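You operate a simulated robot arm through the tools that you are given. There is no shell and no other tool. Be economical: measure what you need, move in short steps, check, and stop when the job is done.

You are at the controls of a simulated robot arm. One attempt, no reset.

TASK
Put things in order on the robot bench. At the end: the green marker from the robot bench stands on top of the blue wire reel; the silver tin (marked "GREASE") from the robot bench is on the brown carton (marked "LINERS"); the blue link bar from the robot bench stands where the silver tin stood; the black foam disc from the robot bench is in the yellow tray (marked "HOLD"); whatever was shut is shut again. Leave all else as you found it, and nothing knocked over.

It is judged by the outcome, as a careful person would: the job done as asked, and still so three seconds after it is handed in. It fails if anything else is knocked over, pushed out of place, dropped, spilled or broken.

THE ROBOT
A 7-joint arm with a two-finger parallel gripper, fixed in place. Base frame: the origin is at the foot of the arm, x ahead of it, y to its left, z up; the work surface is at about z = 0.8. Units: m, rad, N and s.
With the tool pointing down near the work surface it reaches from about 0.1 to 0.66 m from the base axis. Its first joint turns from -1.152 to 1.152 rad. Payload 1.57 kg.
The tool frame sits at the grasp point between the pads (the TCP): z along the fingers, y along the line on which they close. The tips reach 0.03 m beyond it. Largest opening 0.08 m; finger width 0.017, thickness 0.012; the body of the gripper, 0.04 by 0.082 m, starts 0.08 m behind the TCP.
Orientation is that of the tool frame in the base frame, as [roll, pitch, yaw] about the fixed x, y, z axes, in that order (R = Rz(yaw) Ry(pitch) Rx(roll)). With the fingers straight down and closing along the base's y, the tool's x points along the base's -x, its y along +y and its z along -z.

THE INTERFACE
- The arm moves only by the tool move_arm. Its argument "commands" is a list of rows, each an object of numbers (a shift or turn left out is 0, a gripper value left out holds the last): "gripper": the opening, from 0 (shut) to 1 (fully open); "dx", "dy", "dz": the shift along the tool's x, y, z in m; "wx", "wy", "wz": the turn, a rotation vector about the tool's x, y, z in rad. In form: [{"gripper": .., "dx": .., "dy": .., "dz": .., "wx": .., "wy": .., "wz": ..}, ...]. A call has 1 to 8 rows; each row shifts and turns the commanded pose from where the row before left it, along the tool's axes as they then stand. Each row takes 0.2 s and may step no farther than 0.05 m and 0.15 rad from the row before; otherwise, or with a gripper value out of range, the whole call is refused. A pose out of reach is approached as far as the arm can. The call stops where the force on the tool passes 40 N (or 10 N more than at its start, if that is more) or the arm is blocked; 0.2 s more then pass. The fingers move at their own pace (about 0.072 m/s each) and stop on an object; they squeeze with about 40 N. The grip force told is the motor's: it shows also when the fingers shut on nothing. Time passes only in rows, and 0.2 s behind the last, so rows that do not move let the fingers close. The reply holds the time, the measured pose of the TCP, the force on the tool along the base axes, the opening and the grip force, in the units named above and with some noise, with the torque about the TCP (base axes, N m) and any sound that the robot's microphone picked up.
- Cameras (640 x 400 px; columns grow to the right, rows downward): "scene" is fixed at [0.0508, 0.4382, 1.3987]; the picture's right is [-0.62, -0.78, 0.00], its down [-0.59, 0.46, -0.66] and it looks along [0.52, -0.41, -0.75] (base axes); focal length 266 px, centre (320, 200). "wrist" rides on the gripper at [0.072, -0.007, -0.122] in the tool frame; the picture's right is [0.09, 1.00, 0.00], its down [-0.84, 0.08, -0.54] and it looks along [-0.54, 0.05, 0.84] (tool axes); focal length 238 px, centre (320, 200).
- get_image(camera): a new picture of that camera. No time passes.
- point_at(camera, pixels): for up to 12 pixels [column, row] of the newest picture of that camera ("zoom" is the newest enlarged one), the place [x, y, z] in the base frame of the surface seen there, good to about 0.002 m, but the place of the scene camera against the robot may be out by one fixed shift of up to 0.025 m in any direction. No time passes.
- zoom(camera, box): a new picture of the part [left, top, right, bottom] of that camera's present view, enlarged. No time passes.
- finish_job(): hands the job in; it is judged then, once.

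Go step by step. Measure first, check grasps and placings, and put right what went wrong. The budget is 80 turns and 38 pictures, counting those below and the enlarged ones. Unless the task says otherwise, let go and move clear before handing in, and close with one line.

The tools are called after "Call:" by a JSON object that holds its "method" and its "body". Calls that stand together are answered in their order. move_arm: Moves the arm, as the interface text tells. Its arguments: {"type":"object","properties":{"commands":{"type":"array"}},"required":["commands"]} The other tools are called the same way: get_image (camera) takes a picture; point_at (camera, pixels) gives the place of the surface under pixels of a picture; zoom (camera, box) takes an enlarged picture of a part of a camera's view; finish_job () hands the job in.

At the start:

```text
clock: 0.0
tcp_pos: [0.324, 0.2176, 1.1852]
tool_rot: [-3.141, 0.001, 3.141]
ft_force: [0.2, 0.0, -0.5]
ft_torque: [0.02, 0.01, 0.05]
opening: 0.0801
grasp_force: 0.0
```

scene: 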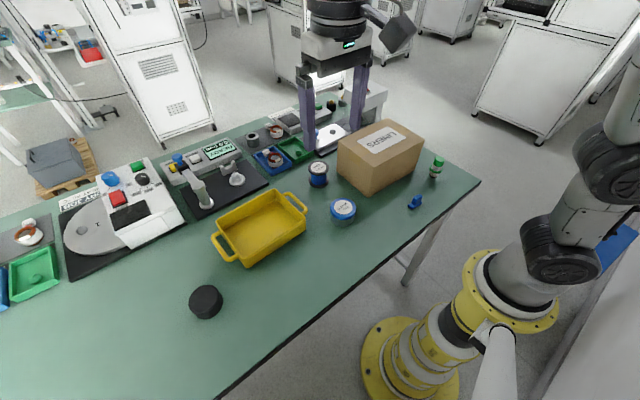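
wrist: 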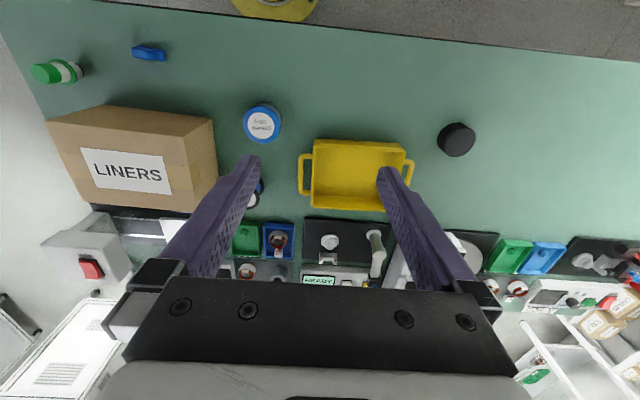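

The scene shows a blue-rimmed item at (343,210) and another at (318,173), the green item at (436,167), and a blue bar at (415,202). I'll zoom in to tell them apart.

Call:
{"method": "zoom", "body": {"camera": "scene", "box": [280, 110, 480, 235]}}

Call:
{"method": "zoom", "body": {"camera": "wrist", "box": [20, 30, 300, 205]}}

Call:
{"method": "zoom", "body": {"camera": "scene", "box": [160, 80, 400, 230]}}

```text
3.20 times, centred on (380, 172) of scene
```

zoom: 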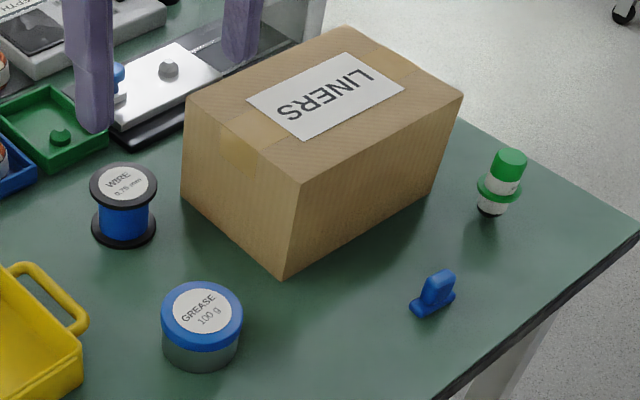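

```text
2.29 times, centred on (160, 118) of wrist
```

zoom: 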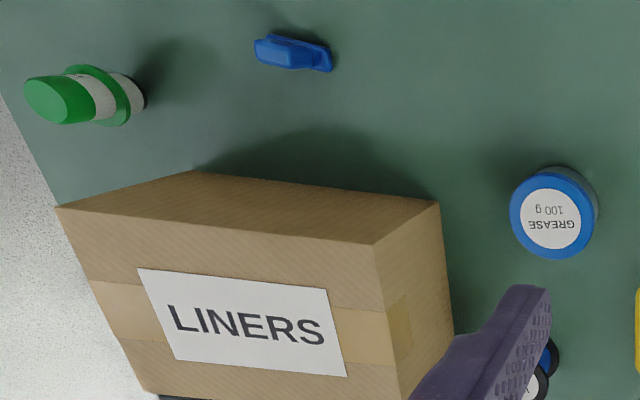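

```text
2.67 times, centred on (280, 155) of scene
```

zoom: 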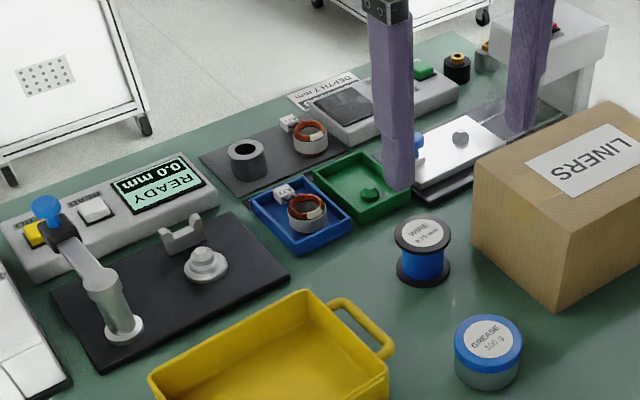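

The blue reel is at (318,173), the grease tin at (343,210). I'll measure everything with the wrist camera and compare with the scene camera.

Call:
{"method": "point_at", "body": {"camera": "wrist", "pixels": [[262, 126], [39, 74], [148, 53], [50, 124], [182, 138], [125, 172], [195, 175], [252, 201], [455, 136], [355, 172], [316, 170], [396, 172]]}}

Call:
{"method": "get_image", "body": {"camera": "scene"}}

Call:
{"method": "point_at", "body": {"camera": "scene", "pixels": [[343, 207], [318, 167], [437, 160], [416, 198], [206, 299], [262, 228], [339, 140], [374, 167], [424, 139], [390, 119], [370, 215], [395, 190]]}}

```text
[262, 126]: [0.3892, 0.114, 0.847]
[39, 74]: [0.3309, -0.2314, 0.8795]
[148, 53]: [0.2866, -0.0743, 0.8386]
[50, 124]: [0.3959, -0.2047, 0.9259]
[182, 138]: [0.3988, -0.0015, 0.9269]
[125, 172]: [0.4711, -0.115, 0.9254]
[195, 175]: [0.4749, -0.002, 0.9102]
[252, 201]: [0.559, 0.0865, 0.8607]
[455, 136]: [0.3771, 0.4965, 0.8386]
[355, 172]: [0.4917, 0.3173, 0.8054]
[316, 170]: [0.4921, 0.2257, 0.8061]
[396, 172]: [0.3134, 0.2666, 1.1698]
```

```text
32 pictures are left
```

scene: 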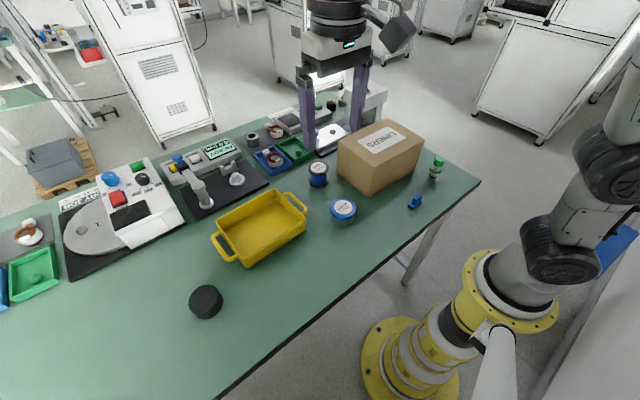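

```text
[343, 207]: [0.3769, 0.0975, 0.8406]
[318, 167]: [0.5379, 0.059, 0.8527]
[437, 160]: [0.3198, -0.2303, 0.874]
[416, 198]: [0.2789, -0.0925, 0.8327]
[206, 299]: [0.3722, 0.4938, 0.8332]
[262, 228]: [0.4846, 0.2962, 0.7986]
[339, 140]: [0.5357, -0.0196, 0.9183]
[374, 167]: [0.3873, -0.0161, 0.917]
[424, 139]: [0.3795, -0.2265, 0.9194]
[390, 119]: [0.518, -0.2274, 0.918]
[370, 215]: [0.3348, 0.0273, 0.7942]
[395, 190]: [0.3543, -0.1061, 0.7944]
```

Wrist-camera places: tin top (0.389,0.114,0.847), carton top z 0.926, bar (0.287,-0.074,0.839), disc top (0.377,0.497,0.839). I'll move above the tin for a closer look.

Call:
{"method": "move_arm", "body": {"commands": [{"gripper": 1, "dx": -0.013, "dy": -0.0207, "dz": 0.035}, {"dx": -0.013, "dy": -0.0207, "dz": 0.035}, {"dx": -0.013, "dy": -0.0207, "dz": 0.035}, {"dx": -0.013, "dy": -0.0207, "dz": 0.035}, {"dx": -0.013, "dy": -0.0207, "dz": 0.035}, {}]}}

Call:
{"method": "get_image", "body": {"camera": "wrist"}}

```text
clock: 1.4
tcp_pos: [0.3886, 0.1146, 1.0093]
tool_rot: [3.141, -0.002, 3.141]
ft_force: [-0.1, 0.4, 0.2]
ft_torque: [-0.02, -0.01, 0.05]
opening: 0.0803
grasp_force: 0.1
```

```text
31 pictures are left
```

wrist: 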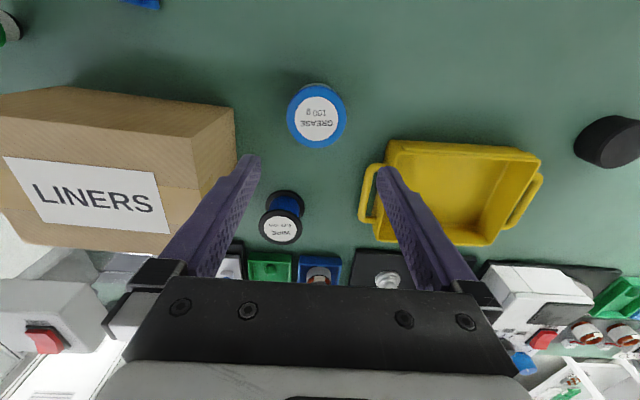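

The lid spans about (288..346, 84..148) here. I'll measure its edges, the reel's top at (281,229), and the tray floor.

Call:
{"method": "point_at", "body": {"camera": "wrist", "pixels": [[291, 116], [343, 115], [317, 144], [316, 117], [281, 229], [262, 229], [300, 228], [281, 214], [281, 242], [450, 190], [388, 190], [460, 144]]}}

Call:
{"method": "zoom", "body": {"camera": "wrist", "box": [240, 70, 400, 170]}}

Call:
{"method": "zoom", "body": {"camera": "wrist", "box": [220, 160, 380, 260]}}

Call:
{"method": "point_at", "body": {"camera": "zoom", "pixels": [[240, 290], [175, 285], [318, 275], [245, 325]]}}

```text
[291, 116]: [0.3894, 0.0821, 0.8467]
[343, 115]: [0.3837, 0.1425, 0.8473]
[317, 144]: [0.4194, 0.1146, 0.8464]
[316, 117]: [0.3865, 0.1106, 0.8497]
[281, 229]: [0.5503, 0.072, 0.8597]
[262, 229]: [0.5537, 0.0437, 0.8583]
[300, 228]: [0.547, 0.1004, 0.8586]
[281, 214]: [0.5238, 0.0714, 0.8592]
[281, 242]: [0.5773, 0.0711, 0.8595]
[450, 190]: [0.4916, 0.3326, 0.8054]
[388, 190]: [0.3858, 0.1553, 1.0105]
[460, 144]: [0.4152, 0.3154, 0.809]
```

```text
4.00 times, centred on (320, 120) of wrist
```

zoom: 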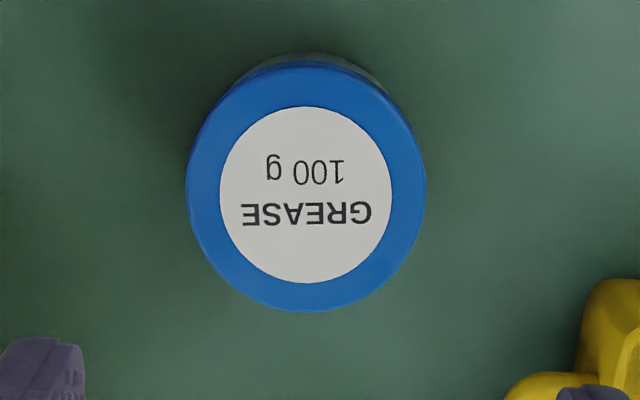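

```text
4.00 times, centred on (300, 210) of wrist
```

zoom: 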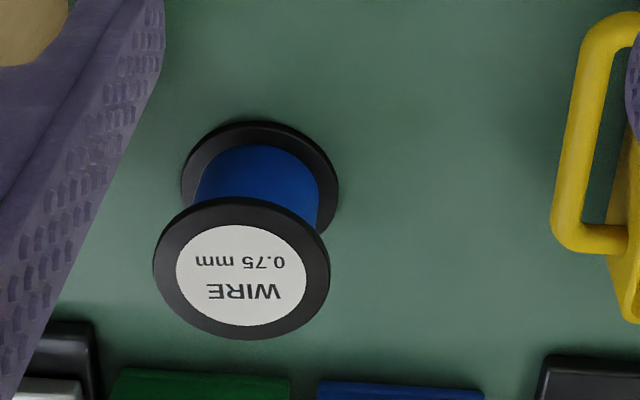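

```text
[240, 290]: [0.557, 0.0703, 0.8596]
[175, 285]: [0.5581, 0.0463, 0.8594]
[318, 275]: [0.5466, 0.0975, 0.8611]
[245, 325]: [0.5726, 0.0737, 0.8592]
```

The lid is about 0.069 m wide, centred near (0.389, 0.112). I'll centre on it, go down and close.

Call:
{"method": "move_arm", "body": {"commands": [{"gripper": 1, "dx": -0.0004, "dy": -0.0029, "dz": 0.03}, {"dz": 0.045}, {"dz": 0.045}, {"dz": 0.03}, {"dz": 0.022}, {}]}}

Call:
{"method": "move_arm", "body": {"commands": [{"gripper": 0}, {}, {}]}}

```text
clock: 2.8
tcp_pos: [0.388, 0.1123, 0.8376]
tool_rot: [3.141, 0.0, -3.14]
ft_force: [-0.2, 0.3, 0.0]
ft_torque: [0.02, -0.02, 0.01]
opening: 0.08
grasp_force: 0.1
```

```text
clock: 3.6
tcp_pos: [0.3874, 0.1135, 0.8372]
tool_rot: [3.14, 0.0, 3.141]
ft_force: [-0.4, -0.5, 0.0]
ft_torque: [-0.02, 0.0, -0.01]
opening: 0.0699
grasp_force: 39.8
```

The fingers stopped at 0.070 with grip force 40 N, so the tin is held. Lifting it clear of the carton.

Call:
{"method": "move_arm", "body": {"commands": [{"gripper": 0, "dz": -0.03}, {"dz": -0.04}, {"dz": -0.04}, {"dz": -0.04}, {"dz": -0.03}, {}]}}

Call:
{"method": "get_image", "body": {"camera": "wrist"}}

```text
clock: 5.0
tcp_pos: [0.386, 0.1077, 1.0208]
tool_rot: [3.141, 0.0, 3.141]
ft_force: [-0.1, 0.3, 0.1]
ft_torque: [0.01, -0.03, -0.02]
opening: 0.0001
grasp_force: 21.2
```

```text
28 pictures are left
```

wrist: 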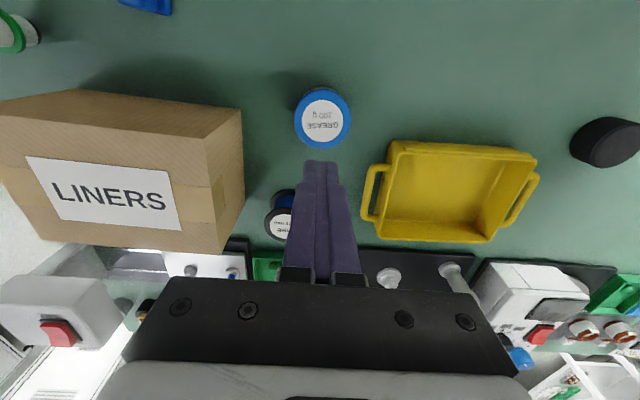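

The fingers are shut on nothing: the tin slipped out and still stands at (322,118). I'll re-measure where it is and look at its side profile.

Call:
{"method": "point_at", "body": {"camera": "wrist", "pixels": [[297, 119], [348, 118], [322, 146], [322, 118], [300, 60], [260, 160]]}}

Call:
{"method": "zoom", "body": {"camera": "wrist", "box": [242, 70, 402, 170]}}

Call:
{"method": "zoom", "body": {"camera": "scene", "box": [311, 190, 375, 230]}}

Call:
{"method": "point_at", "body": {"camera": "zoom", "pixels": [[320, 120], [320, 230], [320, 290], [320, 330], [320, 385]]}}

```text
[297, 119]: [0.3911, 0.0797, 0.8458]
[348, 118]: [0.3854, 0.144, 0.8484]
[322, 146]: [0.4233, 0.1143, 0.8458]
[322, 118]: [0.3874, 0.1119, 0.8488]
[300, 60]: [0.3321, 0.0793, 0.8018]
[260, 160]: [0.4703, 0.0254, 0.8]
```

```text
4.00 times, centred on (322, 120) of wrist
```

zoom: 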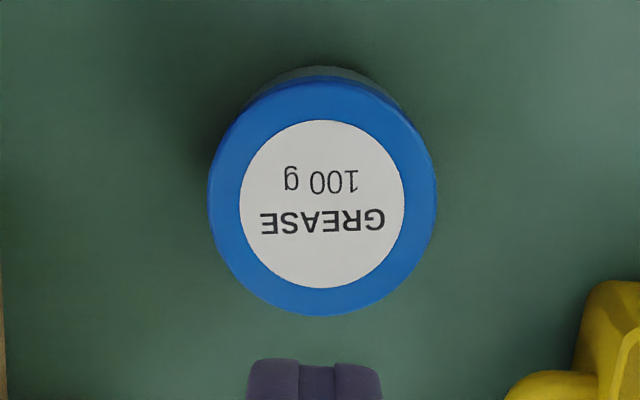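

```text
10.00 times, centred on (343, 210) of scene
```

zoom: 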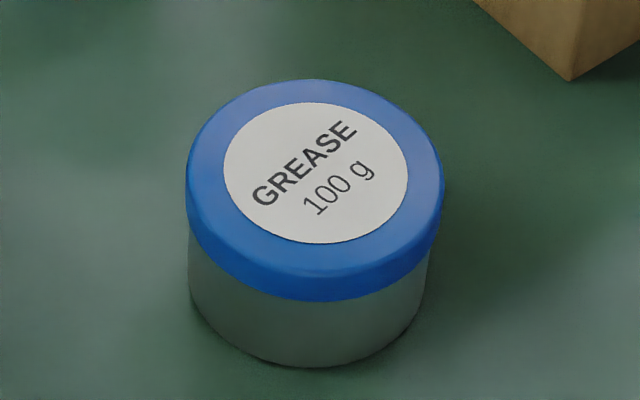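

```text
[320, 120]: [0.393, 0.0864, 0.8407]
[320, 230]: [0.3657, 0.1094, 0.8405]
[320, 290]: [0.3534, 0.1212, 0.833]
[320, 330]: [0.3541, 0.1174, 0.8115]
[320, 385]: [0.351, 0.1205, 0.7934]
```

Tin is still centred at about (0.389,0.112); its lid is z 0.833–0.848 and the body narrower. I'll re-grip lower and lift slowly, watching the readings.

Call:
{"method": "move_arm", "body": {"commands": [{"gripper": 1}, {}, {"dz": 0.035}, {"dz": 0.045}, {"dz": 0.045}, {"dz": 0.035}, {"dz": 0.022}, {}]}}

Call:
{"method": "move_arm", "body": {"commands": [{"gripper": 1, "dz": 0.002}, {"gripper": 0}, {}, {}, {}, {"dz": -0.002}, {"dz": -0.003}, {}]}}

```text
clock: 6.8
tcp_pos: [0.3888, 0.1128, 0.8384]
tool_rot: [-3.141, 0.0, 3.141]
ft_force: [-0.9, 0.2, 0.1]
ft_torque: [0.0, -0.03, 0.01]
opening: 0.08
grasp_force: 0.0
```

```text
clock: 8.6
tcp_pos: [0.3885, 0.1107, 0.8403]
tool_rot: [-3.141, 0.0, -3.141]
ft_force: [0.3, -0.7, -1.0]
ft_torque: [0.01, -0.01, 0.03]
opening: 0.0697
grasp_force: 40.2
```

Still held at 0.0697 after a 5 mm rise, with fz about −1 N. Continuing slowly.

Call:
{"method": "move_arm", "body": {"commands": [{"dz": -0.003}, {"dz": -0.004}, {"dz": -0.005}, {"dz": -0.006}, {}]}}

Call:
{"method": "zoom", "body": {"camera": "scene", "box": [295, 180, 391, 240]}}

```text
clock: 9.8
tcp_pos: [0.3873, 0.1094, 0.8567]
tool_rot: [-3.141, 0.0, 3.141]
ft_force: [0.0, 0.2, -1.0]
ft_torque: [-0.02, 0.0, 0.01]
opening: 0.0703
grasp_force: 40.2
```

```text
6.67 times, centred on (343, 210) of scene
```

zoom: 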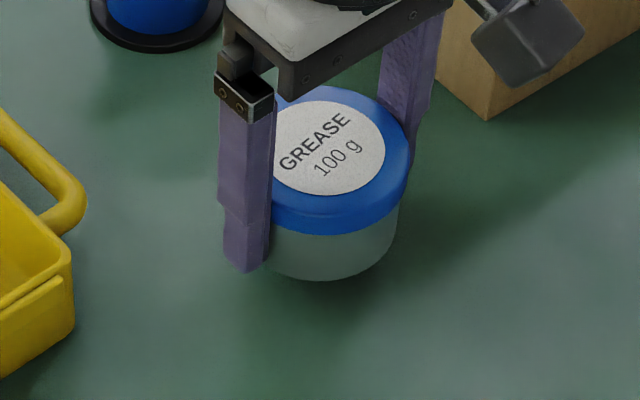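

The tin is off the bench and held; I'll go on up gently.

Call:
{"method": "move_arm", "body": {"commands": [{"dz": -0.008}, {"dz": -0.011}, {"dz": -0.014}, {"dz": -0.016}, {"dz": -0.016}, {"dz": -0.014}, {"dz": -0.01}, {"dz": -0.006}]}}

Call:
{"method": "move_arm", "body": {"commands": [{"dz": -0.008}, {"dz": -0.012}, {"dz": -0.012}, {"dz": -0.008}, {}]}}

```text
clock: 11.6
tcp_pos: [0.3882, 0.1109, 0.9545]
tool_rot: [-3.142, 0.0, 3.141]
ft_force: [-0.3, -0.1, -1.9]
ft_torque: [0.02, 0.02, 0.0]
opening: 0.0699
grasp_force: 40.1
```

```text
clock: 12.8
tcp_pos: [0.3908, 0.1122, 0.9935]
tool_rot: [-3.142, 0.0, 3.141]
ft_force: [0.4, -0.3, -2.0]
ft_torque: [-0.02, -0.03, 0.0]
opening: 0.0699
grasp_force: 40.0
```

Held, at z 0.9935 (tin bottom about 0.958, carton top 0.926). Moving over to the carton's middle.

Call:
{"method": "move_arm", "body": {"commands": [{"dx": -0.002, "dy": -0.006}, {"dx": -0.004, "dy": -0.01}, {"dx": -0.005, "dy": -0.014}, {"dx": -0.006, "dy": -0.016}, {"dx": -0.006, "dy": -0.016}, {"dx": -0.006, "dy": -0.016}, {"dx": -0.006, "dy": -0.016}, {"dx": -0.006, "dy": -0.016}]}}

Call:
{"method": "move_arm", "body": {"commands": [{"dx": -0.006, "dy": -0.016}, {"dx": -0.006, "dy": -0.016}, {"dx": -0.006, "dy": -0.016}, {"dx": -0.006, "dy": -0.016}, {"dx": -0.006, "dy": -0.016}, {"dx": -0.005, "dy": -0.014}, {"dx": -0.004, "dy": -0.01}, {"dx": -0.002, "dy": -0.006}]}}

Call:
{"method": "get_image", "body": {"camera": "wrist"}}

Call:
{"method": "get_image", "body": {"camera": "scene"}}

```text
clock: 14.6
tcp_pos: [0.4328, 0.0029, 0.9915]
tool_rot: [3.141, -0.002, -3.141]
ft_force: [0.1, 0.8, -1.1]
ft_torque: [-0.01, 0.01, 0.02]
opening: 0.07
grasp_force: 39.8
```

```text
clock: 16.4
tcp_pos: [0.471, -0.109, 0.9944]
tool_rot: [-3.141, 0.0, -3.142]
ft_force: [-0.1, 0.5, -2.3]
ft_torque: [0.02, -0.01, -0.02]
opening: 0.0699
grasp_force: 40.4
```

```text
24 pictures are left
```

wrist: 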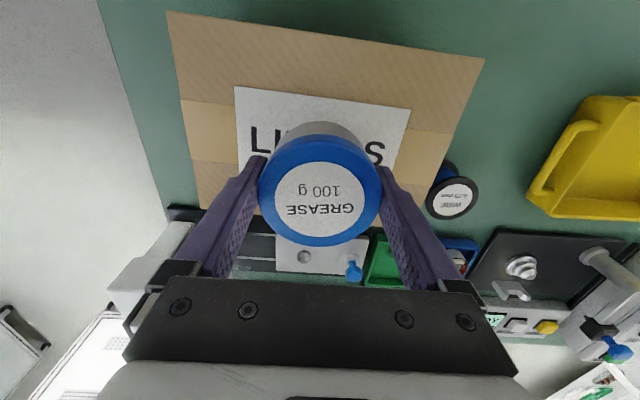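

```text
23 pictures are left
```

scene: 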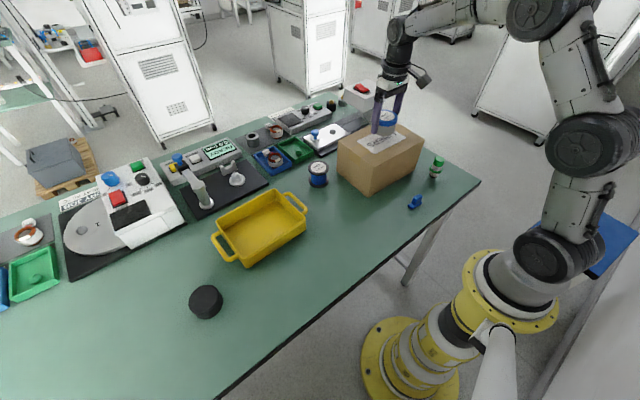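

The tin hangs over the carton's label, centred. Lowering gently toward contact (expected TCP z about 0.961).

Call:
{"method": "move_arm", "body": {"commands": [{"dz": 0.01}, {"dz": 0.01}, {"dz": 0.006}, {"dz": 0.003}, {}]}}

Call:
{"method": "move_arm", "body": {"commands": [{"dz": 0.002}, {}]}}

```text
clock: 17.6
tcp_pos: [0.4708, -0.1078, 0.9636]
tool_rot: [-3.141, 0.001, 3.142]
ft_force: [0.8, 0.3, -0.6]
ft_torque: [-0.03, 0.03, -0.01]
opening: 0.0699
grasp_force: 40.3
```

```text
clock: 18.2
tcp_pos: [0.4708, -0.1088, 0.9623]
tool_rot: [-3.14, 0.0, -3.141]
ft_force: [-0.4, -0.1, -1.6]
ft_torque: [0.01, 0.02, -0.02]
opening: 0.0699
grasp_force: 39.3
```

Call:
{"method": "move_arm", "body": {"commands": [{"dz": 0.0015}, {}]}}

Call:
{"method": "zoom", "body": {"camera": "wrist", "box": [220, 80, 420, 205]}}

```text
clock: 18.8
tcp_pos: [0.4714, -0.1077, 0.9609]
tool_rot: [3.141, 0.002, 3.141]
ft_force: [-2.0, -1.1, 4.7]
ft_torque: [0.11, 0.13, 0.04]
opening: 0.0698
grasp_force: 40.0
```

```text
3.20 times, centred on (320, 142) of wrist
```

zoom: 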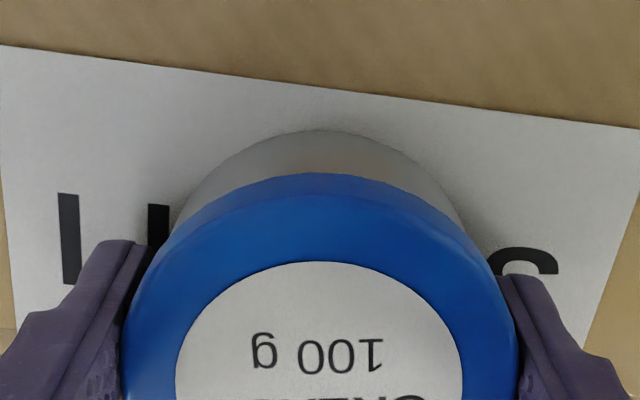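

Contact shows (fz up to +4.7 N). Opening and rising straight up.

Call:
{"method": "move_arm", "body": {"commands": [{"gripper": 1}, {}, {}, {"dz": -0.01}, {"dz": -0.03}, {"dz": -0.04}, {"dz": -0.04}, {}]}}

Call:
{"method": "get_image", "body": {"camera": "wrist"}}

```text
clock: 20.6
tcp_pos: [0.4699, -0.109, 1.081]
tool_rot: [-3.14, 0.0, -3.142]
ft_force: [0.8, -0.5, -0.3]
ft_torque: [0.04, 0.0, 0.05]
opening: 0.0801
grasp_force: 0.1
```

```text
21 pictures are left
```

wrist: 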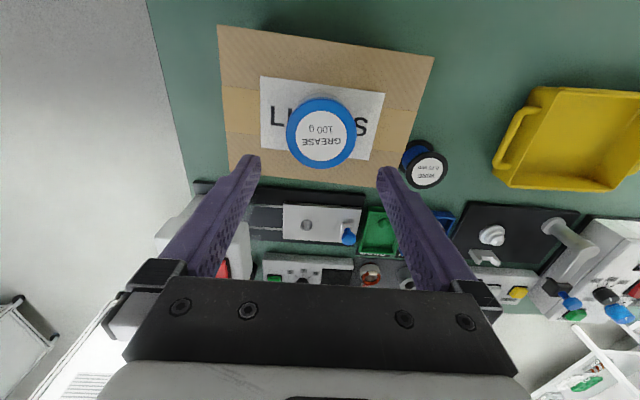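

The tin stands on the carton. Now to the blue bar near (0.287,-0.074), looking at it from closer.

Call:
{"method": "move_arm", "body": {"commands": [{"dx": 0.045, "dy": 0.009}, {"dx": 0.046, "dy": 0.009}, {"dx": 0.046, "dy": 0.009}, {"dx": 0.046, "dy": 0.008}, {"dz": 0.045}, {"dz": 0.045}, {}]}}

Call:
{"method": "get_image", "body": {"camera": "wrist"}}

Call:
{"method": "zoom", "body": {"camera": "scene", "box": [391, 187, 439, 217]}}

```text
clock: 22.2
tcp_pos: [0.2861, -0.0735, 0.991]
tool_rot: [3.141, 0.002, 3.141]
ft_force: [0.4, -0.5, -0.5]
ft_torque: [0.02, -0.02, -0.01]
opening: 0.08
grasp_force: 0.1
```

```text
20 pictures are left
```

wrist: 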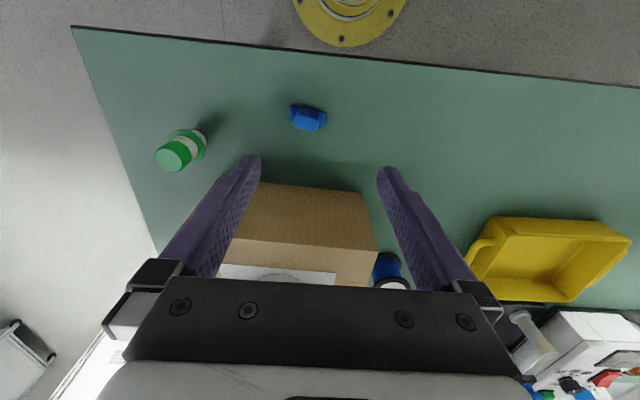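

```text
13.33 times, centred on (415, 202) of scene
```

zoom: 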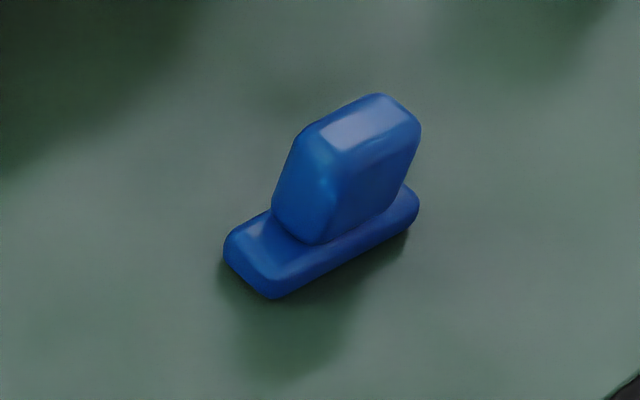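

The bar has a low foot with an upright block. I'll zoom the wrist view for exact edges and angle.

Call:
{"method": "zoom", "body": {"camera": "wrist", "box": [276, 94, 340, 134]}}

Call:
{"method": "point_at", "body": {"camera": "zoom", "pixels": [[190, 200], [250, 290], [430, 310], [440, 240], [290, 170], [350, 240], [150, 150], [150, 230], [490, 190], [500, 290], [320, 130], [350, 120]]}}

```text
10.00 times, centred on (308, 114) of wrist
```

zoom: 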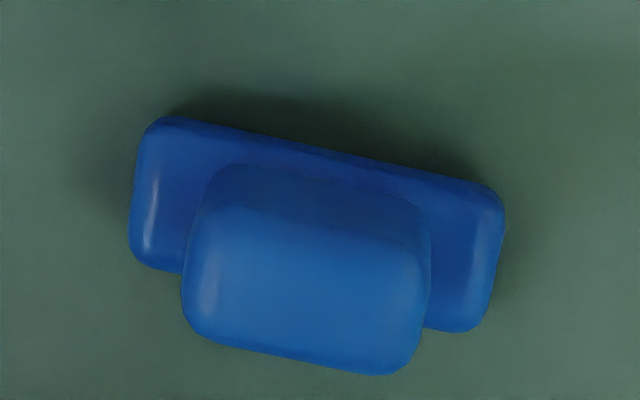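

```text
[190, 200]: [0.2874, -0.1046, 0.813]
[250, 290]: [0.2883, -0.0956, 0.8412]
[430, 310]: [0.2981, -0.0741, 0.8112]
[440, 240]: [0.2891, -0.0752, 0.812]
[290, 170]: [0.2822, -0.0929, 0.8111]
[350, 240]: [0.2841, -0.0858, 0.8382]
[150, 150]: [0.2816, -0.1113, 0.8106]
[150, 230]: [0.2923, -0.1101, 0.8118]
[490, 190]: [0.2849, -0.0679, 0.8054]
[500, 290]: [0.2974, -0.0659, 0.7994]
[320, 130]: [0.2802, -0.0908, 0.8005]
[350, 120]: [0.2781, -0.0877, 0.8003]
```

The bar's long axis runs nearly along y (tilted about 0.12 rad), block top near (0.287,-0.089,0.839). I'll turn the tool about 83° so the fingers close across its thin side, and shift over it.

Call:
{"method": "move_arm", "body": {"commands": [{"dy": -0.015, "wz": -0.145}, {"wz": -0.145}, {"wz": -0.145}, {"wz": -0.145}, {"wz": -0.145}, {"wz": -0.145}, {"wz": -0.145}, {"wz": -0.145}]}}

Call:
{"method": "move_arm", "body": {"commands": [{"wz": -0.145}, {"wz": -0.145}, {}, {"dz": 0.04}, {"dz": 0.02}, {}]}}

Call:
{"method": "get_image", "body": {"camera": "wrist"}}

```text
clock: 24.0
tcp_pos: [0.2884, -0.0886, 0.9906]
tool_rot: [3.14, 0.0, -1.979]
ft_force: [0.5, 0.6, -0.6]
ft_torque: [0.02, -0.03, 0.01]
opening: 0.0798
grasp_force: 0.0
```

```text
clock: 25.4
tcp_pos: [0.2896, -0.0889, 0.929]
tool_rot: [3.141, 0.0, -1.692]
ft_force: [0.1, -0.1, 0.1]
ft_torque: [-0.01, -0.01, -0.01]
opening: 0.0803
grasp_force: 0.0
```

```text
17 pictures are left
```

wrist: 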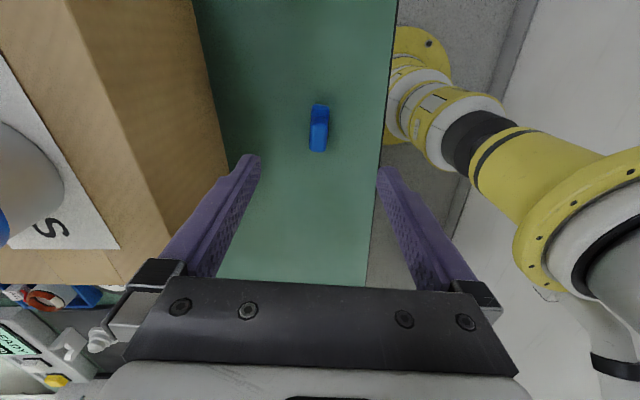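

The bar at (319,128) is aligned with the fingers' closing line. Measuring its block top.

Call:
{"method": "point_at", "body": {"camera": "wrist", "pixels": [[319, 128], [319, 118], [318, 140], [312, 128], [326, 128], [318, 147], [320, 107]]}}

Call:
{"method": "zoom", "body": {"camera": "wrist", "box": [280, 100, 360, 150]}}

```text
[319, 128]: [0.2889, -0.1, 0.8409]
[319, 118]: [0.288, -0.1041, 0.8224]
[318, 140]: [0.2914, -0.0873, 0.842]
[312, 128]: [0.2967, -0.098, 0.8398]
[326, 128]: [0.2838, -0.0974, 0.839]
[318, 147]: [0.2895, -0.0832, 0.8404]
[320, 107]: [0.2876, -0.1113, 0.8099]
```

```text
8.00 times, centred on (320, 125) of wrist
```

zoom: 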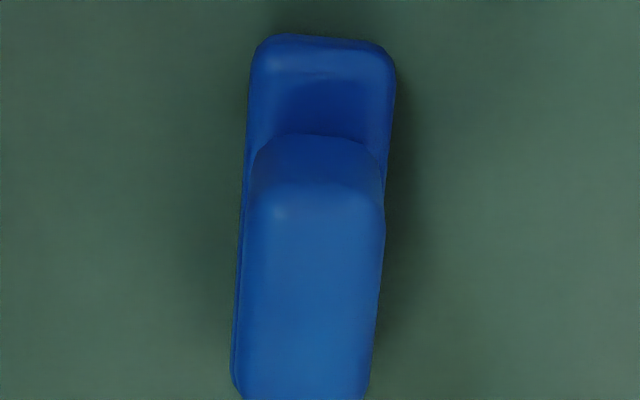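

Block centre is about (0.290,-0.089), right under the TCP. Going down and closing.

Call:
{"method": "move_arm", "body": {"commands": [{"dz": 0.04}, {"dz": 0.035}, {"dz": 0.016}, {}, {"gripper": 0}, {}, {}, {}]}}

Call:
{"method": "move_arm", "body": {"commands": [{"gripper": 0}, {"dz": -0.003}, {"dz": -0.005}, {"dz": -0.008}, {"dz": -0.01}, {}]}}

```text
clock: 27.2
tcp_pos: [0.2884, -0.0896, 0.8404]
tool_rot: [3.141, -0.001, -1.692]
ft_force: [-0.1, -0.9, 0.2]
ft_torque: [0.02, 0.0, -0.03]
opening: 0.0169
grasp_force: 31.7
```

```text
clock: 28.6
tcp_pos: [0.2867, -0.0882, 0.8662]
tool_rot: [-3.139, -0.001, -1.692]
ft_force: [0.6, -0.7, -0.1]
ft_torque: [0.01, 0.02, -0.03]
opening: 0.0168
grasp_force: 31.7
```

The bar is held (opening 0.017) and lifted. Carrying it along +y first, then +x to the tin's old spot (0.389,0.112).

Call:
{"method": "move_arm", "body": {"commands": [{"dz": -0.01}, {"dx": -0.015, "dy": 0.0018}, {"dx": -0.025, "dy": 0.003}, {"dx": -0.032, "dy": 0.0039}, {"dx": -0.032, "dy": 0.0039}, {"dx": -0.032, "dy": 0.0039}, {"dx": -0.032, "dy": 0.0039}, {"dx": -0.0316, "dy": 0.0039}]}}

Call:
{"method": "move_arm", "body": {"commands": [{"dx": -0.0012, "dy": -0.0098}, {"dx": -0.0025, "dy": -0.02}, {"dx": -0.003, "dy": -0.025}, {"dx": -0.003, "dy": -0.025}, {"dx": -0.0025, "dy": -0.02}, {}]}}

Call:
{"method": "get_image", "body": {"camera": "wrist"}}

```text
clock: 30.4
tcp_pos: [0.2888, 0.1137, 0.8759]
tool_rot: [3.141, 0.0, -1.69]
ft_force: [-0.7, 0.1, -0.6]
ft_torque: [0.0, 0.02, -0.01]
opening: 0.0169
grasp_force: 32.0
```

```text
clock: 31.8
tcp_pos: [0.39, 0.112, 0.8736]
tool_rot: [3.141, 0.0, -1.692]
ft_force: [0.4, -0.8, 0.0]
ft_torque: [-0.01, -0.01, -0.01]
opening: 0.0169
grasp_force: 31.5
```

```text
15 pictures are left
```

wrist: 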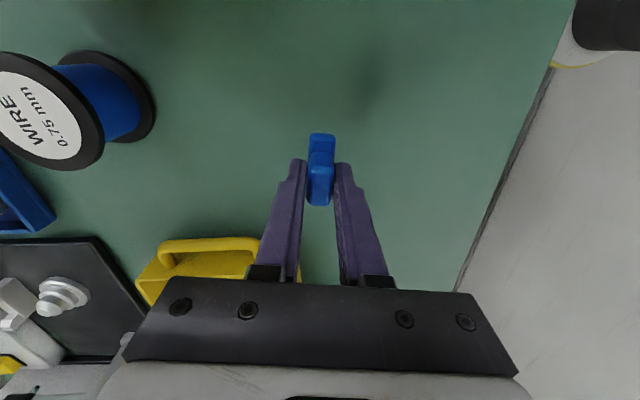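

The bar hangs upright between the fingers at (319,170), above the spot. Lowering by the 0.036 I raised it, last part gently.

Call:
{"method": "move_arm", "body": {"commands": [{"dz": 0.012}, {"dz": 0.012}, {"dz": 0.007}, {"dz": 0.003}, {"dz": 0.0015}, {}]}}

Call:
{"method": "move_arm", "body": {"commands": [{"dz": 0.001}, {}]}}

```text
clock: 33.2
tcp_pos: [0.3888, 0.1117, 0.8405]
tool_rot: [-3.14, 0.0, -1.692]
ft_force: [-2.5, -0.9, 9.7]
ft_torque: [-0.11, 0.11, -0.01]
opening: 0.0168
grasp_force: 31.6
```

```text
clock: 33.8
tcp_pos: [0.3899, 0.1125, 0.8397]
tool_rot: [-3.136, 0.001, -1.69]
ft_force: [-4.3, -4.7, 25.1]
ft_torque: [-0.29, 0.23, -0.04]
opening: 0.017
grasp_force: 32.3
```

Firm contact (25 N); easing up 1.5 mm, then opening and rising.

Call:
{"method": "move_arm", "body": {"commands": [{"dz": -0.0015}, {"gripper": 1}, {}, {}, {"dz": -0.015}, {"dz": -0.04}, {"dz": -0.045}, {"dz": -0.045}]}}

Call:
{"method": "get_image", "body": {"camera": "wrist"}}

```text
clock: 35.6
tcp_pos: [0.3875, 0.1124, 0.9822]
tool_rot: [3.141, 0.0, -1.69]
ft_force: [-0.2, 0.5, 1.3]
ft_torque: [0.0, 0.0, -0.03]
opening: 0.0802
grasp_force: 0.1
```

```text
14 pictures are left
```

wrist: 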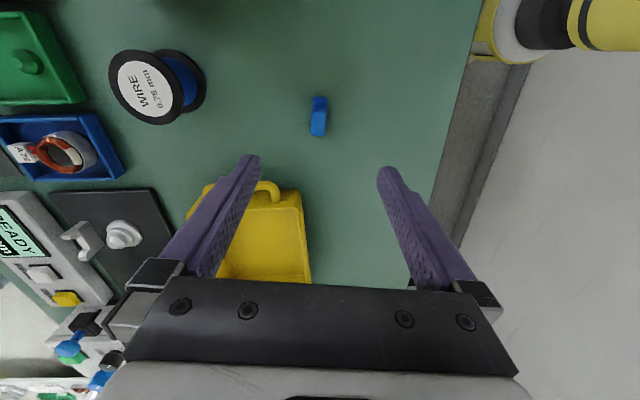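

The bar stands at the old tin spot (319,116). Next the black disc near (0.377,0.497); moving that way at height.

Call:
{"method": "move_arm", "body": {"commands": [{"dz": -0.01, "dx": -0.041, "dy": 0.0064}, {"dx": -0.041, "dy": 0.0064}, {"dx": -0.041, "dy": 0.0064}, {"dx": -0.041, "dy": 0.0064}, {"dx": -0.041, "dy": 0.0064}, {"dx": -0.041, "dy": 0.0064}, {"dx": -0.041, "dy": 0.0064}, {}]}}

Call:
{"method": "get_image", "body": {"camera": "wrist"}}

```text
clock: 37.4
tcp_pos: [0.3766, 0.402, 0.9931]
tool_rot: [3.141, 0.001, -1.689]
ft_force: [0.5, -0.4, 0.2]
ft_torque: [-0.01, 0.01, 0.02]
opening: 0.0799
grasp_force: 0.0
```

```text
13 pictures are left
```

wrist: 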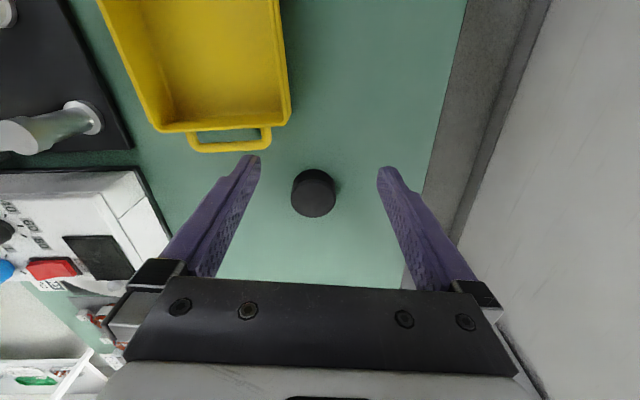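

The disc is at about (313,200) top, tray in the upper left. Measuring the disc's edges and the tray floor and rim.

Call:
{"method": "point_at", "body": {"camera": "wrist", "pixels": [[313, 201], [293, 201], [333, 201], [313, 185], [313, 214], [215, 60], [210, 115], [280, 95], [160, 105], [280, 20], [195, 30], [230, 146]]}}

Call:
{"method": "zoom", "body": {"camera": "wrist", "box": [249, 155, 377, 235]}}

```text
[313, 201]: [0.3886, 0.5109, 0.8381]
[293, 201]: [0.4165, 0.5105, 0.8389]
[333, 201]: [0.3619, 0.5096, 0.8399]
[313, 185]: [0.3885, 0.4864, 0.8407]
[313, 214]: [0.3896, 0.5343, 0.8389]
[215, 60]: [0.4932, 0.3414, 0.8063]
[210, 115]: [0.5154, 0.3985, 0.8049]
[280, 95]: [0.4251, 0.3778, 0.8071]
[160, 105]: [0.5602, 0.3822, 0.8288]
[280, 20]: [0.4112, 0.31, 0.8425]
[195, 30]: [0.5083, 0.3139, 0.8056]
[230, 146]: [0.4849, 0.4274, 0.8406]
```

```text
5.00 times, centred on (313, 195) of wrist
```

zoom: 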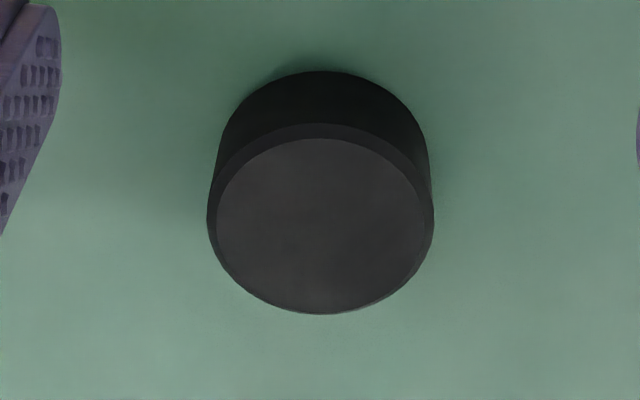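

Disc is about 0.061 m wide, centred near (0.3886,0.508), top 0.839; tray floor z 0.806 around (0.49,0.33). Moving over the disc.

Call:
{"method": "move_arm", "body": {"commands": [{"dx": -0.036, "dy": 0.0003}, {"dx": -0.036, "dy": 0.0003}, {"dx": -0.0347, "dy": 0.0003}, {"dz": 0.035}, {"dz": 0.03}, {}]}}

Call:
{"method": "zoom", "body": {"camera": "wrist", "box": [200, 60, 440, 210]}}

```text
clock: 38.8
tcp_pos: [0.3814, 0.5014, 0.9288]
tool_rot: [3.141, -0.001, -1.691]
ft_force: [-0.6, -1.0, 0.3]
ft_torque: [-0.03, -0.02, -0.04]
opening: 0.08
grasp_force: 0.1
out of reach, approached as far as the arm can: row 3
```

```text
2.67 times, centred on (320, 135) of wrist
```

zoom: 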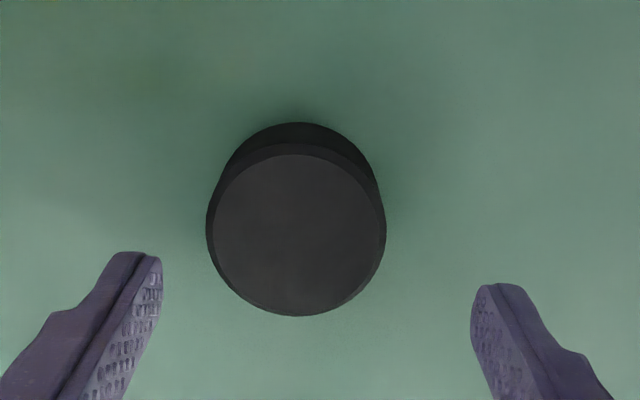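

The reach clipped the last bit (now 0.3814,0.5014); the disc shows about 8 mm to the left. I'll lower a little, where reach is longer, then shift.

Call:
{"method": "move_arm", "body": {"commands": [{"dz": 0.025}, {"dz": 0.01}, {"dx": -0.0073, "dy": -0.0062}, {}]}}

Call:
{"method": "zoom", "body": {"camera": "wrist", "box": [200, 60, 440, 210]}}

Call:
{"method": "point_at", "body": {"camera": "zoom", "pixels": [[320, 240], [240, 240], [400, 240]]}}

```text
clock: 39.8
tcp_pos: [0.3899, 0.5064, 0.8927]
tool_rot: [-3.141, 0.0, -1.691]
ft_force: [0.5, 0.5, -0.7]
ft_torque: [-0.02, 0.0, -0.03]
opening: 0.0801
grasp_force: 0.1
```

```text
2.67 times, centred on (320, 135) of wrist
```

zoom: 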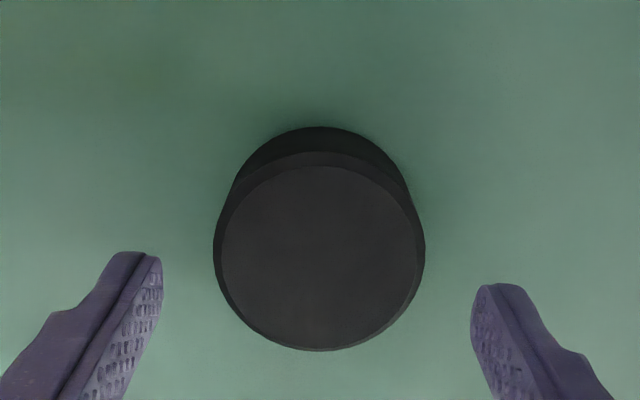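

```text
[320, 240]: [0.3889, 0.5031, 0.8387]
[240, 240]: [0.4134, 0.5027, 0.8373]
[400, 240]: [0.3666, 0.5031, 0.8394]
```

Centred now. Going down and closing.

Call:
{"method": "move_arm", "body": {"commands": [{"dz": 0.025}, {"dz": 0.02}, {"dz": 0.01}, {}, {"gripper": 0}, {}, {}, {}]}}

Call:
{"method": "move_arm", "body": {"commands": [{"gripper": 0}, {"dz": -0.003}, {"dz": -0.005}, {"dz": -0.007}, {"dz": -0.01}, {}]}}

```text
clock: 41.6
tcp_pos: [0.3907, 0.5081, 0.8381]
tool_rot: [3.141, 0.0, -1.692]
ft_force: [-0.4, 0.0, 0.0]
ft_torque: [0.01, 0.0, 0.04]
opening: 0.0613
grasp_force: 39.8
```

```text
clock: 43.0
tcp_pos: [0.3914, 0.5078, 0.8637]
tool_rot: [3.14, -0.001, -1.691]
ft_force: [0.0, 0.4, -0.6]
ft_torque: [-0.03, -0.02, -0.01]
opening: 0.0612
grasp_force: 40.3
```

The disc is held (0.061) and off the bench. Lifting over the tray rim and carrying it to the tray's middle.

Call:
{"method": "move_arm", "body": {"commands": [{"dx": 0.008, "dz": -0.012}, {"dx": 0.01, "dz": -0.014}, {"dx": 0.011, "dz": -0.015}, {"dx": 0.011, "dz": -0.014}, {}]}}

Call:
{"method": "move_arm", "body": {"commands": [{"dx": 0.01, "dy": -0.009}, {"dx": 0.0175, "dy": -0.0165}, {"dx": 0.0185, "dy": -0.0175}, {"dx": 0.0185, "dy": -0.0175}, {"dx": 0.0185, "dy": -0.0175}, {"dx": 0.0185, "dy": -0.0175}, {"dx": 0.0175, "dy": -0.0165}, {"dx": 0.0105, "dy": -0.0085}]}}

Call:
{"method": "get_image", "body": {"camera": "scene"}}

Call:
{"method": "get_image", "body": {"camera": "wrist"}}

```text
clock: 44.2
tcp_pos: [0.3856, 0.469, 0.9184]
tool_rot: [-3.141, 0.0, -1.69]
ft_force: [-0.1, 0.1, 0.4]
ft_torque: [0.02, -0.02, 0.0]
opening: 0.0611
grasp_force: 40.2
```

```text
clock: 46.0
tcp_pos: [0.4909, 0.323, 0.9185]
tool_rot: [3.14, 0.001, -1.692]
ft_force: [1.4, 0.3, -0.1]
ft_torque: [0.02, -0.01, 0.0]
opening: 0.0611
grasp_force: 40.1
```

```text
9 pictures are left
```

scene: 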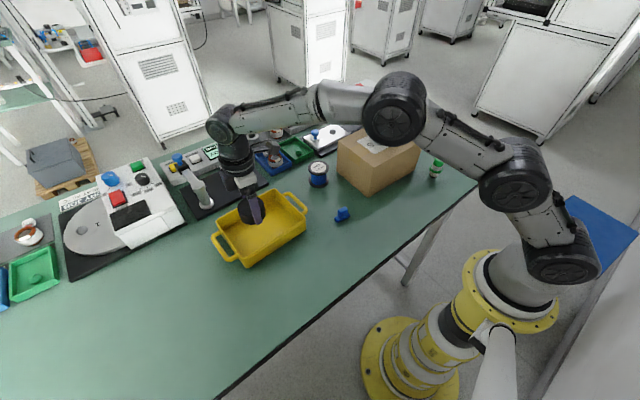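

```text
8 pictures are left
```

wrist: 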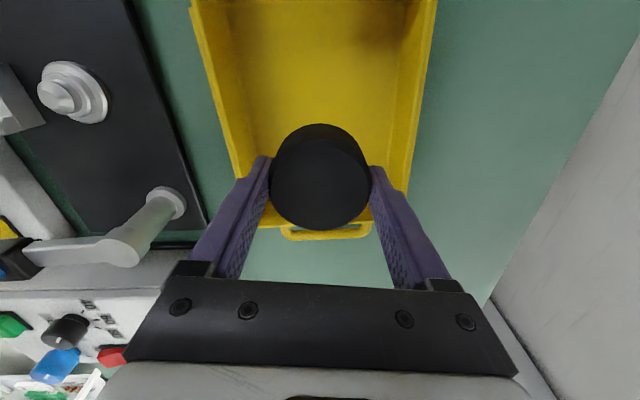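

The disc hangs over the tray. Checking the inner wall positions at this level before lowering.

Call:
{"method": "point_at", "body": {"camera": "wrist", "pixels": [[235, 125], [250, 125], [262, 125], [375, 125], [392, 125], [405, 125], [320, 100], [320, 45], [320, 20]]}}

```text
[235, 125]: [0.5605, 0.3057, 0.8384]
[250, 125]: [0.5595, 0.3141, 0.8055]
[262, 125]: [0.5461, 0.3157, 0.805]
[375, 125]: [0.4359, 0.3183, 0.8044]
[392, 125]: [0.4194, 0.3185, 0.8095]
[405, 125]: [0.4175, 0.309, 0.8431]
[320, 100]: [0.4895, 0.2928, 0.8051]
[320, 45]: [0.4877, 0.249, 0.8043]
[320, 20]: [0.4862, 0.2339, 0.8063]
```

Inner walls at x 0.42 and 0.56; the TCP is centred. Lowering to the floor (TCP about 0.842).

Call:
{"method": "move_arm", "body": {"commands": [{"dz": 0.02}, {"dz": 0.025}, {"dz": 0.018}, {"dz": 0.008}, {"dz": 0.003}, {}]}}

Call:
{"method": "move_arm", "body": {"commands": [{"dz": 0.0015}, {}]}}

```text
clock: 47.4
tcp_pos: [0.4904, 0.325, 0.8436]
tool_rot: [3.141, -0.002, -1.692]
ft_force: [0.4, -0.4, -0.9]
ft_torque: [-0.01, 0.03, 0.03]
opening: 0.0614
grasp_force: 40.6
```

```text
clock: 48.0
tcp_pos: [0.4912, 0.3255, 0.8427]
tool_rot: [-3.141, -0.001, -1.692]
ft_force: [-0.9, -0.6, 6.1]
ft_torque: [-0.07, 0.08, 0.07]
opening: 0.0613
grasp_force: 39.8
```

Contact with the tray floor (fz +6). Releasing, rising, and heading for the marker.

Call:
{"method": "move_arm", "body": {"commands": [{"gripper": 1}, {}, {}, {"dz": -0.02}, {"dz": -0.045}, {"dz": -0.048}, {"dz": -0.048}, {"dz": -0.045}]}}

Call:
{"method": "get_image", "body": {"camera": "wrist"}}

Call:
{"method": "move_arm", "body": {"commands": [{"dx": 0.044, "dy": 0.007}, {"dx": 0.044, "dy": 0.007}, {"dx": 0.044, "dy": 0.007}, {"dx": 0.044, "dy": 0.007}, {"dx": 0.044, "dy": 0.007}, {"dx": 0.044, "dy": 0.007}, {"dx": 0.044, "dy": 0.007}, {"dx": 0.044, "dy": 0.007}]}}

Call:
{"method": "move_arm", "body": {"commands": [{"dx": 0.044, "dy": 0.007}, {"dx": 0.044, "dy": 0.007}, {"dx": 0.044, "dy": 0.007}, {"dx": 0.044, "dy": 0.007}, {"dx": 0.043, "dy": 0.0066}, {}]}}

```text
clock: 49.8
tcp_pos: [0.4885, 0.3257, 1.0461]
tool_rot: [-3.142, 0.0, -1.69]
ft_force: [0.1, 0.0, 0.1]
ft_torque: [-0.02, 0.01, 0.02]
opening: 0.0798
grasp_force: 0.2
```

```text
7 pictures are left
```

wrist: 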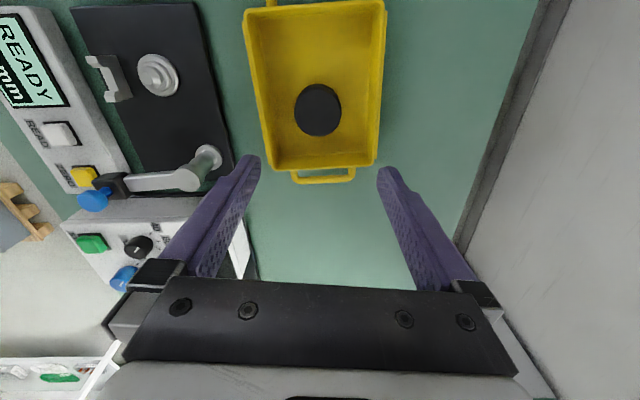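

```text
clock: 51.6
tcp_pos: [0.3938, -0.018, 1.0502]
tool_rot: [3.141, -0.001, -1.691]
ft_force: [-0.1, 0.2, 0.2]
ft_torque: [-0.01, -0.01, -0.02]
opening: 0.0801
grasp_force: 0.2
```

```text
clock: 53.0
tcp_pos: [0.3327, -0.2282, 1.0502]
tool_rot: [3.141, 0.002, -1.69]
ft_force: [0.1, -0.2, -0.4]
ft_torque: [0.04, 0.02, 0.01]
opening: 0.0799
grasp_force: 0.1
```

The disc lies in the tray. Lowering somewhat over the marker and looking.

Call:
{"method": "move_arm", "body": {"commands": [{"dz": 0.04}, {"dz": 0.03}, {}]}}

Call:
{"method": "zoom", "body": {"camera": "wrist", "box": [220, 40, 420, 165]}}

Call:
{"method": "point_at", "body": {"camera": "zoom", "pixels": [[320, 200], [320, 250], [320, 300], [320, 150], [290, 250], [350, 250]]}}

```text
clock: 53.8
tcp_pos: [0.3351, -0.2304, 0.9788]
tool_rot: [-3.141, -0.001, -1.691]
ft_force: [0.3, 0.3, 0.7]
ft_torque: [-0.01, 0.02, -0.01]
opening: 0.0801
grasp_force: 0.1
```

```text
3.20 times, centred on (320, 102) of wrist
```

zoom: 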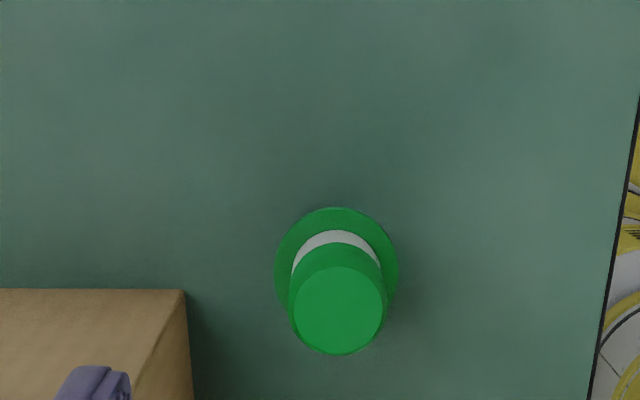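

```text
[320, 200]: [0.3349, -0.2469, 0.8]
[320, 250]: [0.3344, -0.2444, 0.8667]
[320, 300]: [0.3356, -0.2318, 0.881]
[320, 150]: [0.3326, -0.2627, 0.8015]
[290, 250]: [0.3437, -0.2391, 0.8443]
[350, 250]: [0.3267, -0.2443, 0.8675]
```

Cap centre at zoom (338,310), i.e. about (0.330,-0.229), top 0.881; flange at z about 0.845. I'll shift 4 mm, lower partway, and verify centring.

Call:
{"method": "move_arm", "body": {"commands": [{"dy": 0.004, "dx": 0.0004}, {"dz": 0.035}, {"dz": 0.015}, {}]}}

Call:
{"method": "zoom", "body": {"camera": "wrist", "box": [220, 80, 420, 205]}}

Call:
{"method": "point_at", "body": {"camera": "zoom", "pixels": [[320, 220], [320, 260], [320, 300], [280, 290], [360, 290], [270, 200], [320, 150]]}}

```text
clock: 54.8
tcp_pos: [0.3302, -0.23, 0.9263]
tool_rot: [3.14, -0.001, -1.691]
ft_force: [-0.4, -0.7, -0.4]
ft_torque: [0.01, 0.02, -0.02]
opening: 0.0798
grasp_force: 0.1
```

```text
3.20 times, centred on (320, 142) of wrist
```

zoom: 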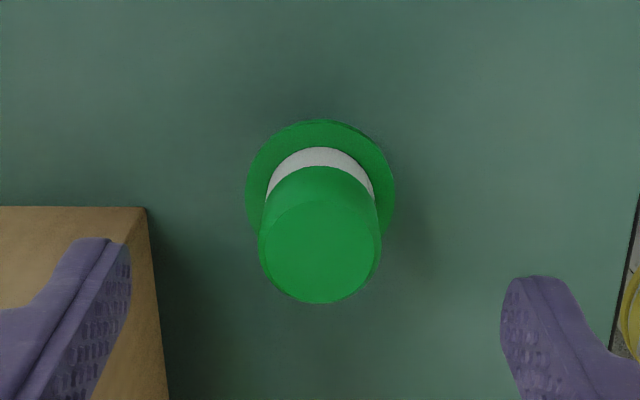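

```text
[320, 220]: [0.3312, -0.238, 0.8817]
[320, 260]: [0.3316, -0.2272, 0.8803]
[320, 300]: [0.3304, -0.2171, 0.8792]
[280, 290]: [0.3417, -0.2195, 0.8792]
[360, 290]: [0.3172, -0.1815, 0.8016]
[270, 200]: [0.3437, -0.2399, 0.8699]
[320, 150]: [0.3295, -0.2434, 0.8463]
```

Centred on the cap at (0.331,-0.230). Lowering to TCP 0.880 so the tips stay above the flange (0.846), and closing.

Call:
{"method": "move_arm", "body": {"commands": [{"dz": 0.03}, {"dz": 0.0165}, {}, {"gripper": 0}, {}, {}, {}, {}]}}

Call:
{"method": "move_arm", "body": {"commands": [{"gripper": 0}, {"dz": -0.003}, {"dz": -0.005}, {"dz": -0.007}, {"dz": -0.01}, {}]}}

```text
clock: 56.6
tcp_pos: [0.3306, -0.2302, 0.8817]
tool_rot: [3.141, 0.0, -1.693]
ft_force: [0.8, 0.1, -0.1]
ft_torque: [-0.05, 0.04, 0.02]
opening: 0.0283
grasp_force: 38.7
```

```text
clock: 58.0
tcp_pos: [0.3287, -0.2299, 0.9063]
tool_rot: [-3.141, 0.002, -1.692]
ft_force: [0.0, 0.7, -0.8]
ft_torque: [0.03, -0.01, 0.03]
opening: 0.0282
grasp_force: 38.3
```

The marker is held (0.028) and rising. Lifting to z about 0.97, then going round the carton's front along +y.

Call:
{"method": "move_arm", "body": {"commands": [{"dz": -0.014}, {"dz": -0.018}, {"dz": -0.018}, {"dz": -0.012}, {"dx": -0.015, "dy": 0.0018}, {"dx": -0.025, "dy": 0.003}, {"dx": -0.03, "dy": 0.0037}, {"dx": -0.03, "dy": 0.0037}]}}

Call:
{"method": "move_arm", "body": {"commands": [{"dx": -0.03, "dy": 0.0037}, {"dx": -0.03, "dy": 0.0037}, {"dx": -0.03, "dy": 0.0037}, {"dx": -0.03, "dy": 0.0037}, {"dx": -0.03, "dy": 0.0037}, {"dx": -0.028, "dy": 0.0034}, {"dx": -0.0214, "dy": 0.0023}, {}]}}

Call:
{"method": "move_arm", "body": {"commands": [{"dx": -0.0018, "dy": -0.015}, {"dx": -0.003, "dy": -0.025}, {"dx": -0.0036, "dy": -0.03}, {"dx": -0.0036, "dy": -0.03}, {"dx": -0.0036, "dy": -0.03}, {"dx": -0.0036, "dy": -0.03}, {"dx": -0.003, "dy": -0.025}, {"dx": -0.0018, "dy": -0.015}]}}

Call:
{"method": "move_arm", "body": {"commands": [{"dx": -0.002, "dy": -0.017}, {}]}}

```text
clock: 59.8
tcp_pos: [0.3284, -0.1274, 0.9673]
tool_rot: [-3.141, -0.001, -1.691]
ft_force: [0.0, 0.0, -0.7]
ft_torque: [0.01, -0.01, -0.06]
opening: 0.0285
grasp_force: 38.6
```

```text
clock: 61.6
tcp_pos: [0.3289, 0.0702, 0.9686]
tool_rot: [-3.141, 0.0, -1.69]
ft_force: [0.7, 0.7, -1.9]
ft_torque: [0.01, -0.03, -0.02]
opening: 0.028
grasp_force: 38.5
```

```text
clock: 63.4
tcp_pos: [0.53, 0.0711, 0.9694]
tool_rot: [3.142, 0.0, -1.69]
ft_force: [-0.1, 0.7, 0.2]
ft_torque: [-0.04, -0.03, 0.03]
opening: 0.0284
grasp_force: 38.6
```

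```text
clock: 64.0
tcp_pos: [0.547, 0.0713, 0.9694]
tool_rot: [3.142, 0.001, -1.69]
ft_force: [-0.2, -0.1, -0.7]
ft_torque: [0.02, 0.0, 0.01]
opening: 0.028
grasp_force: 38.3
```

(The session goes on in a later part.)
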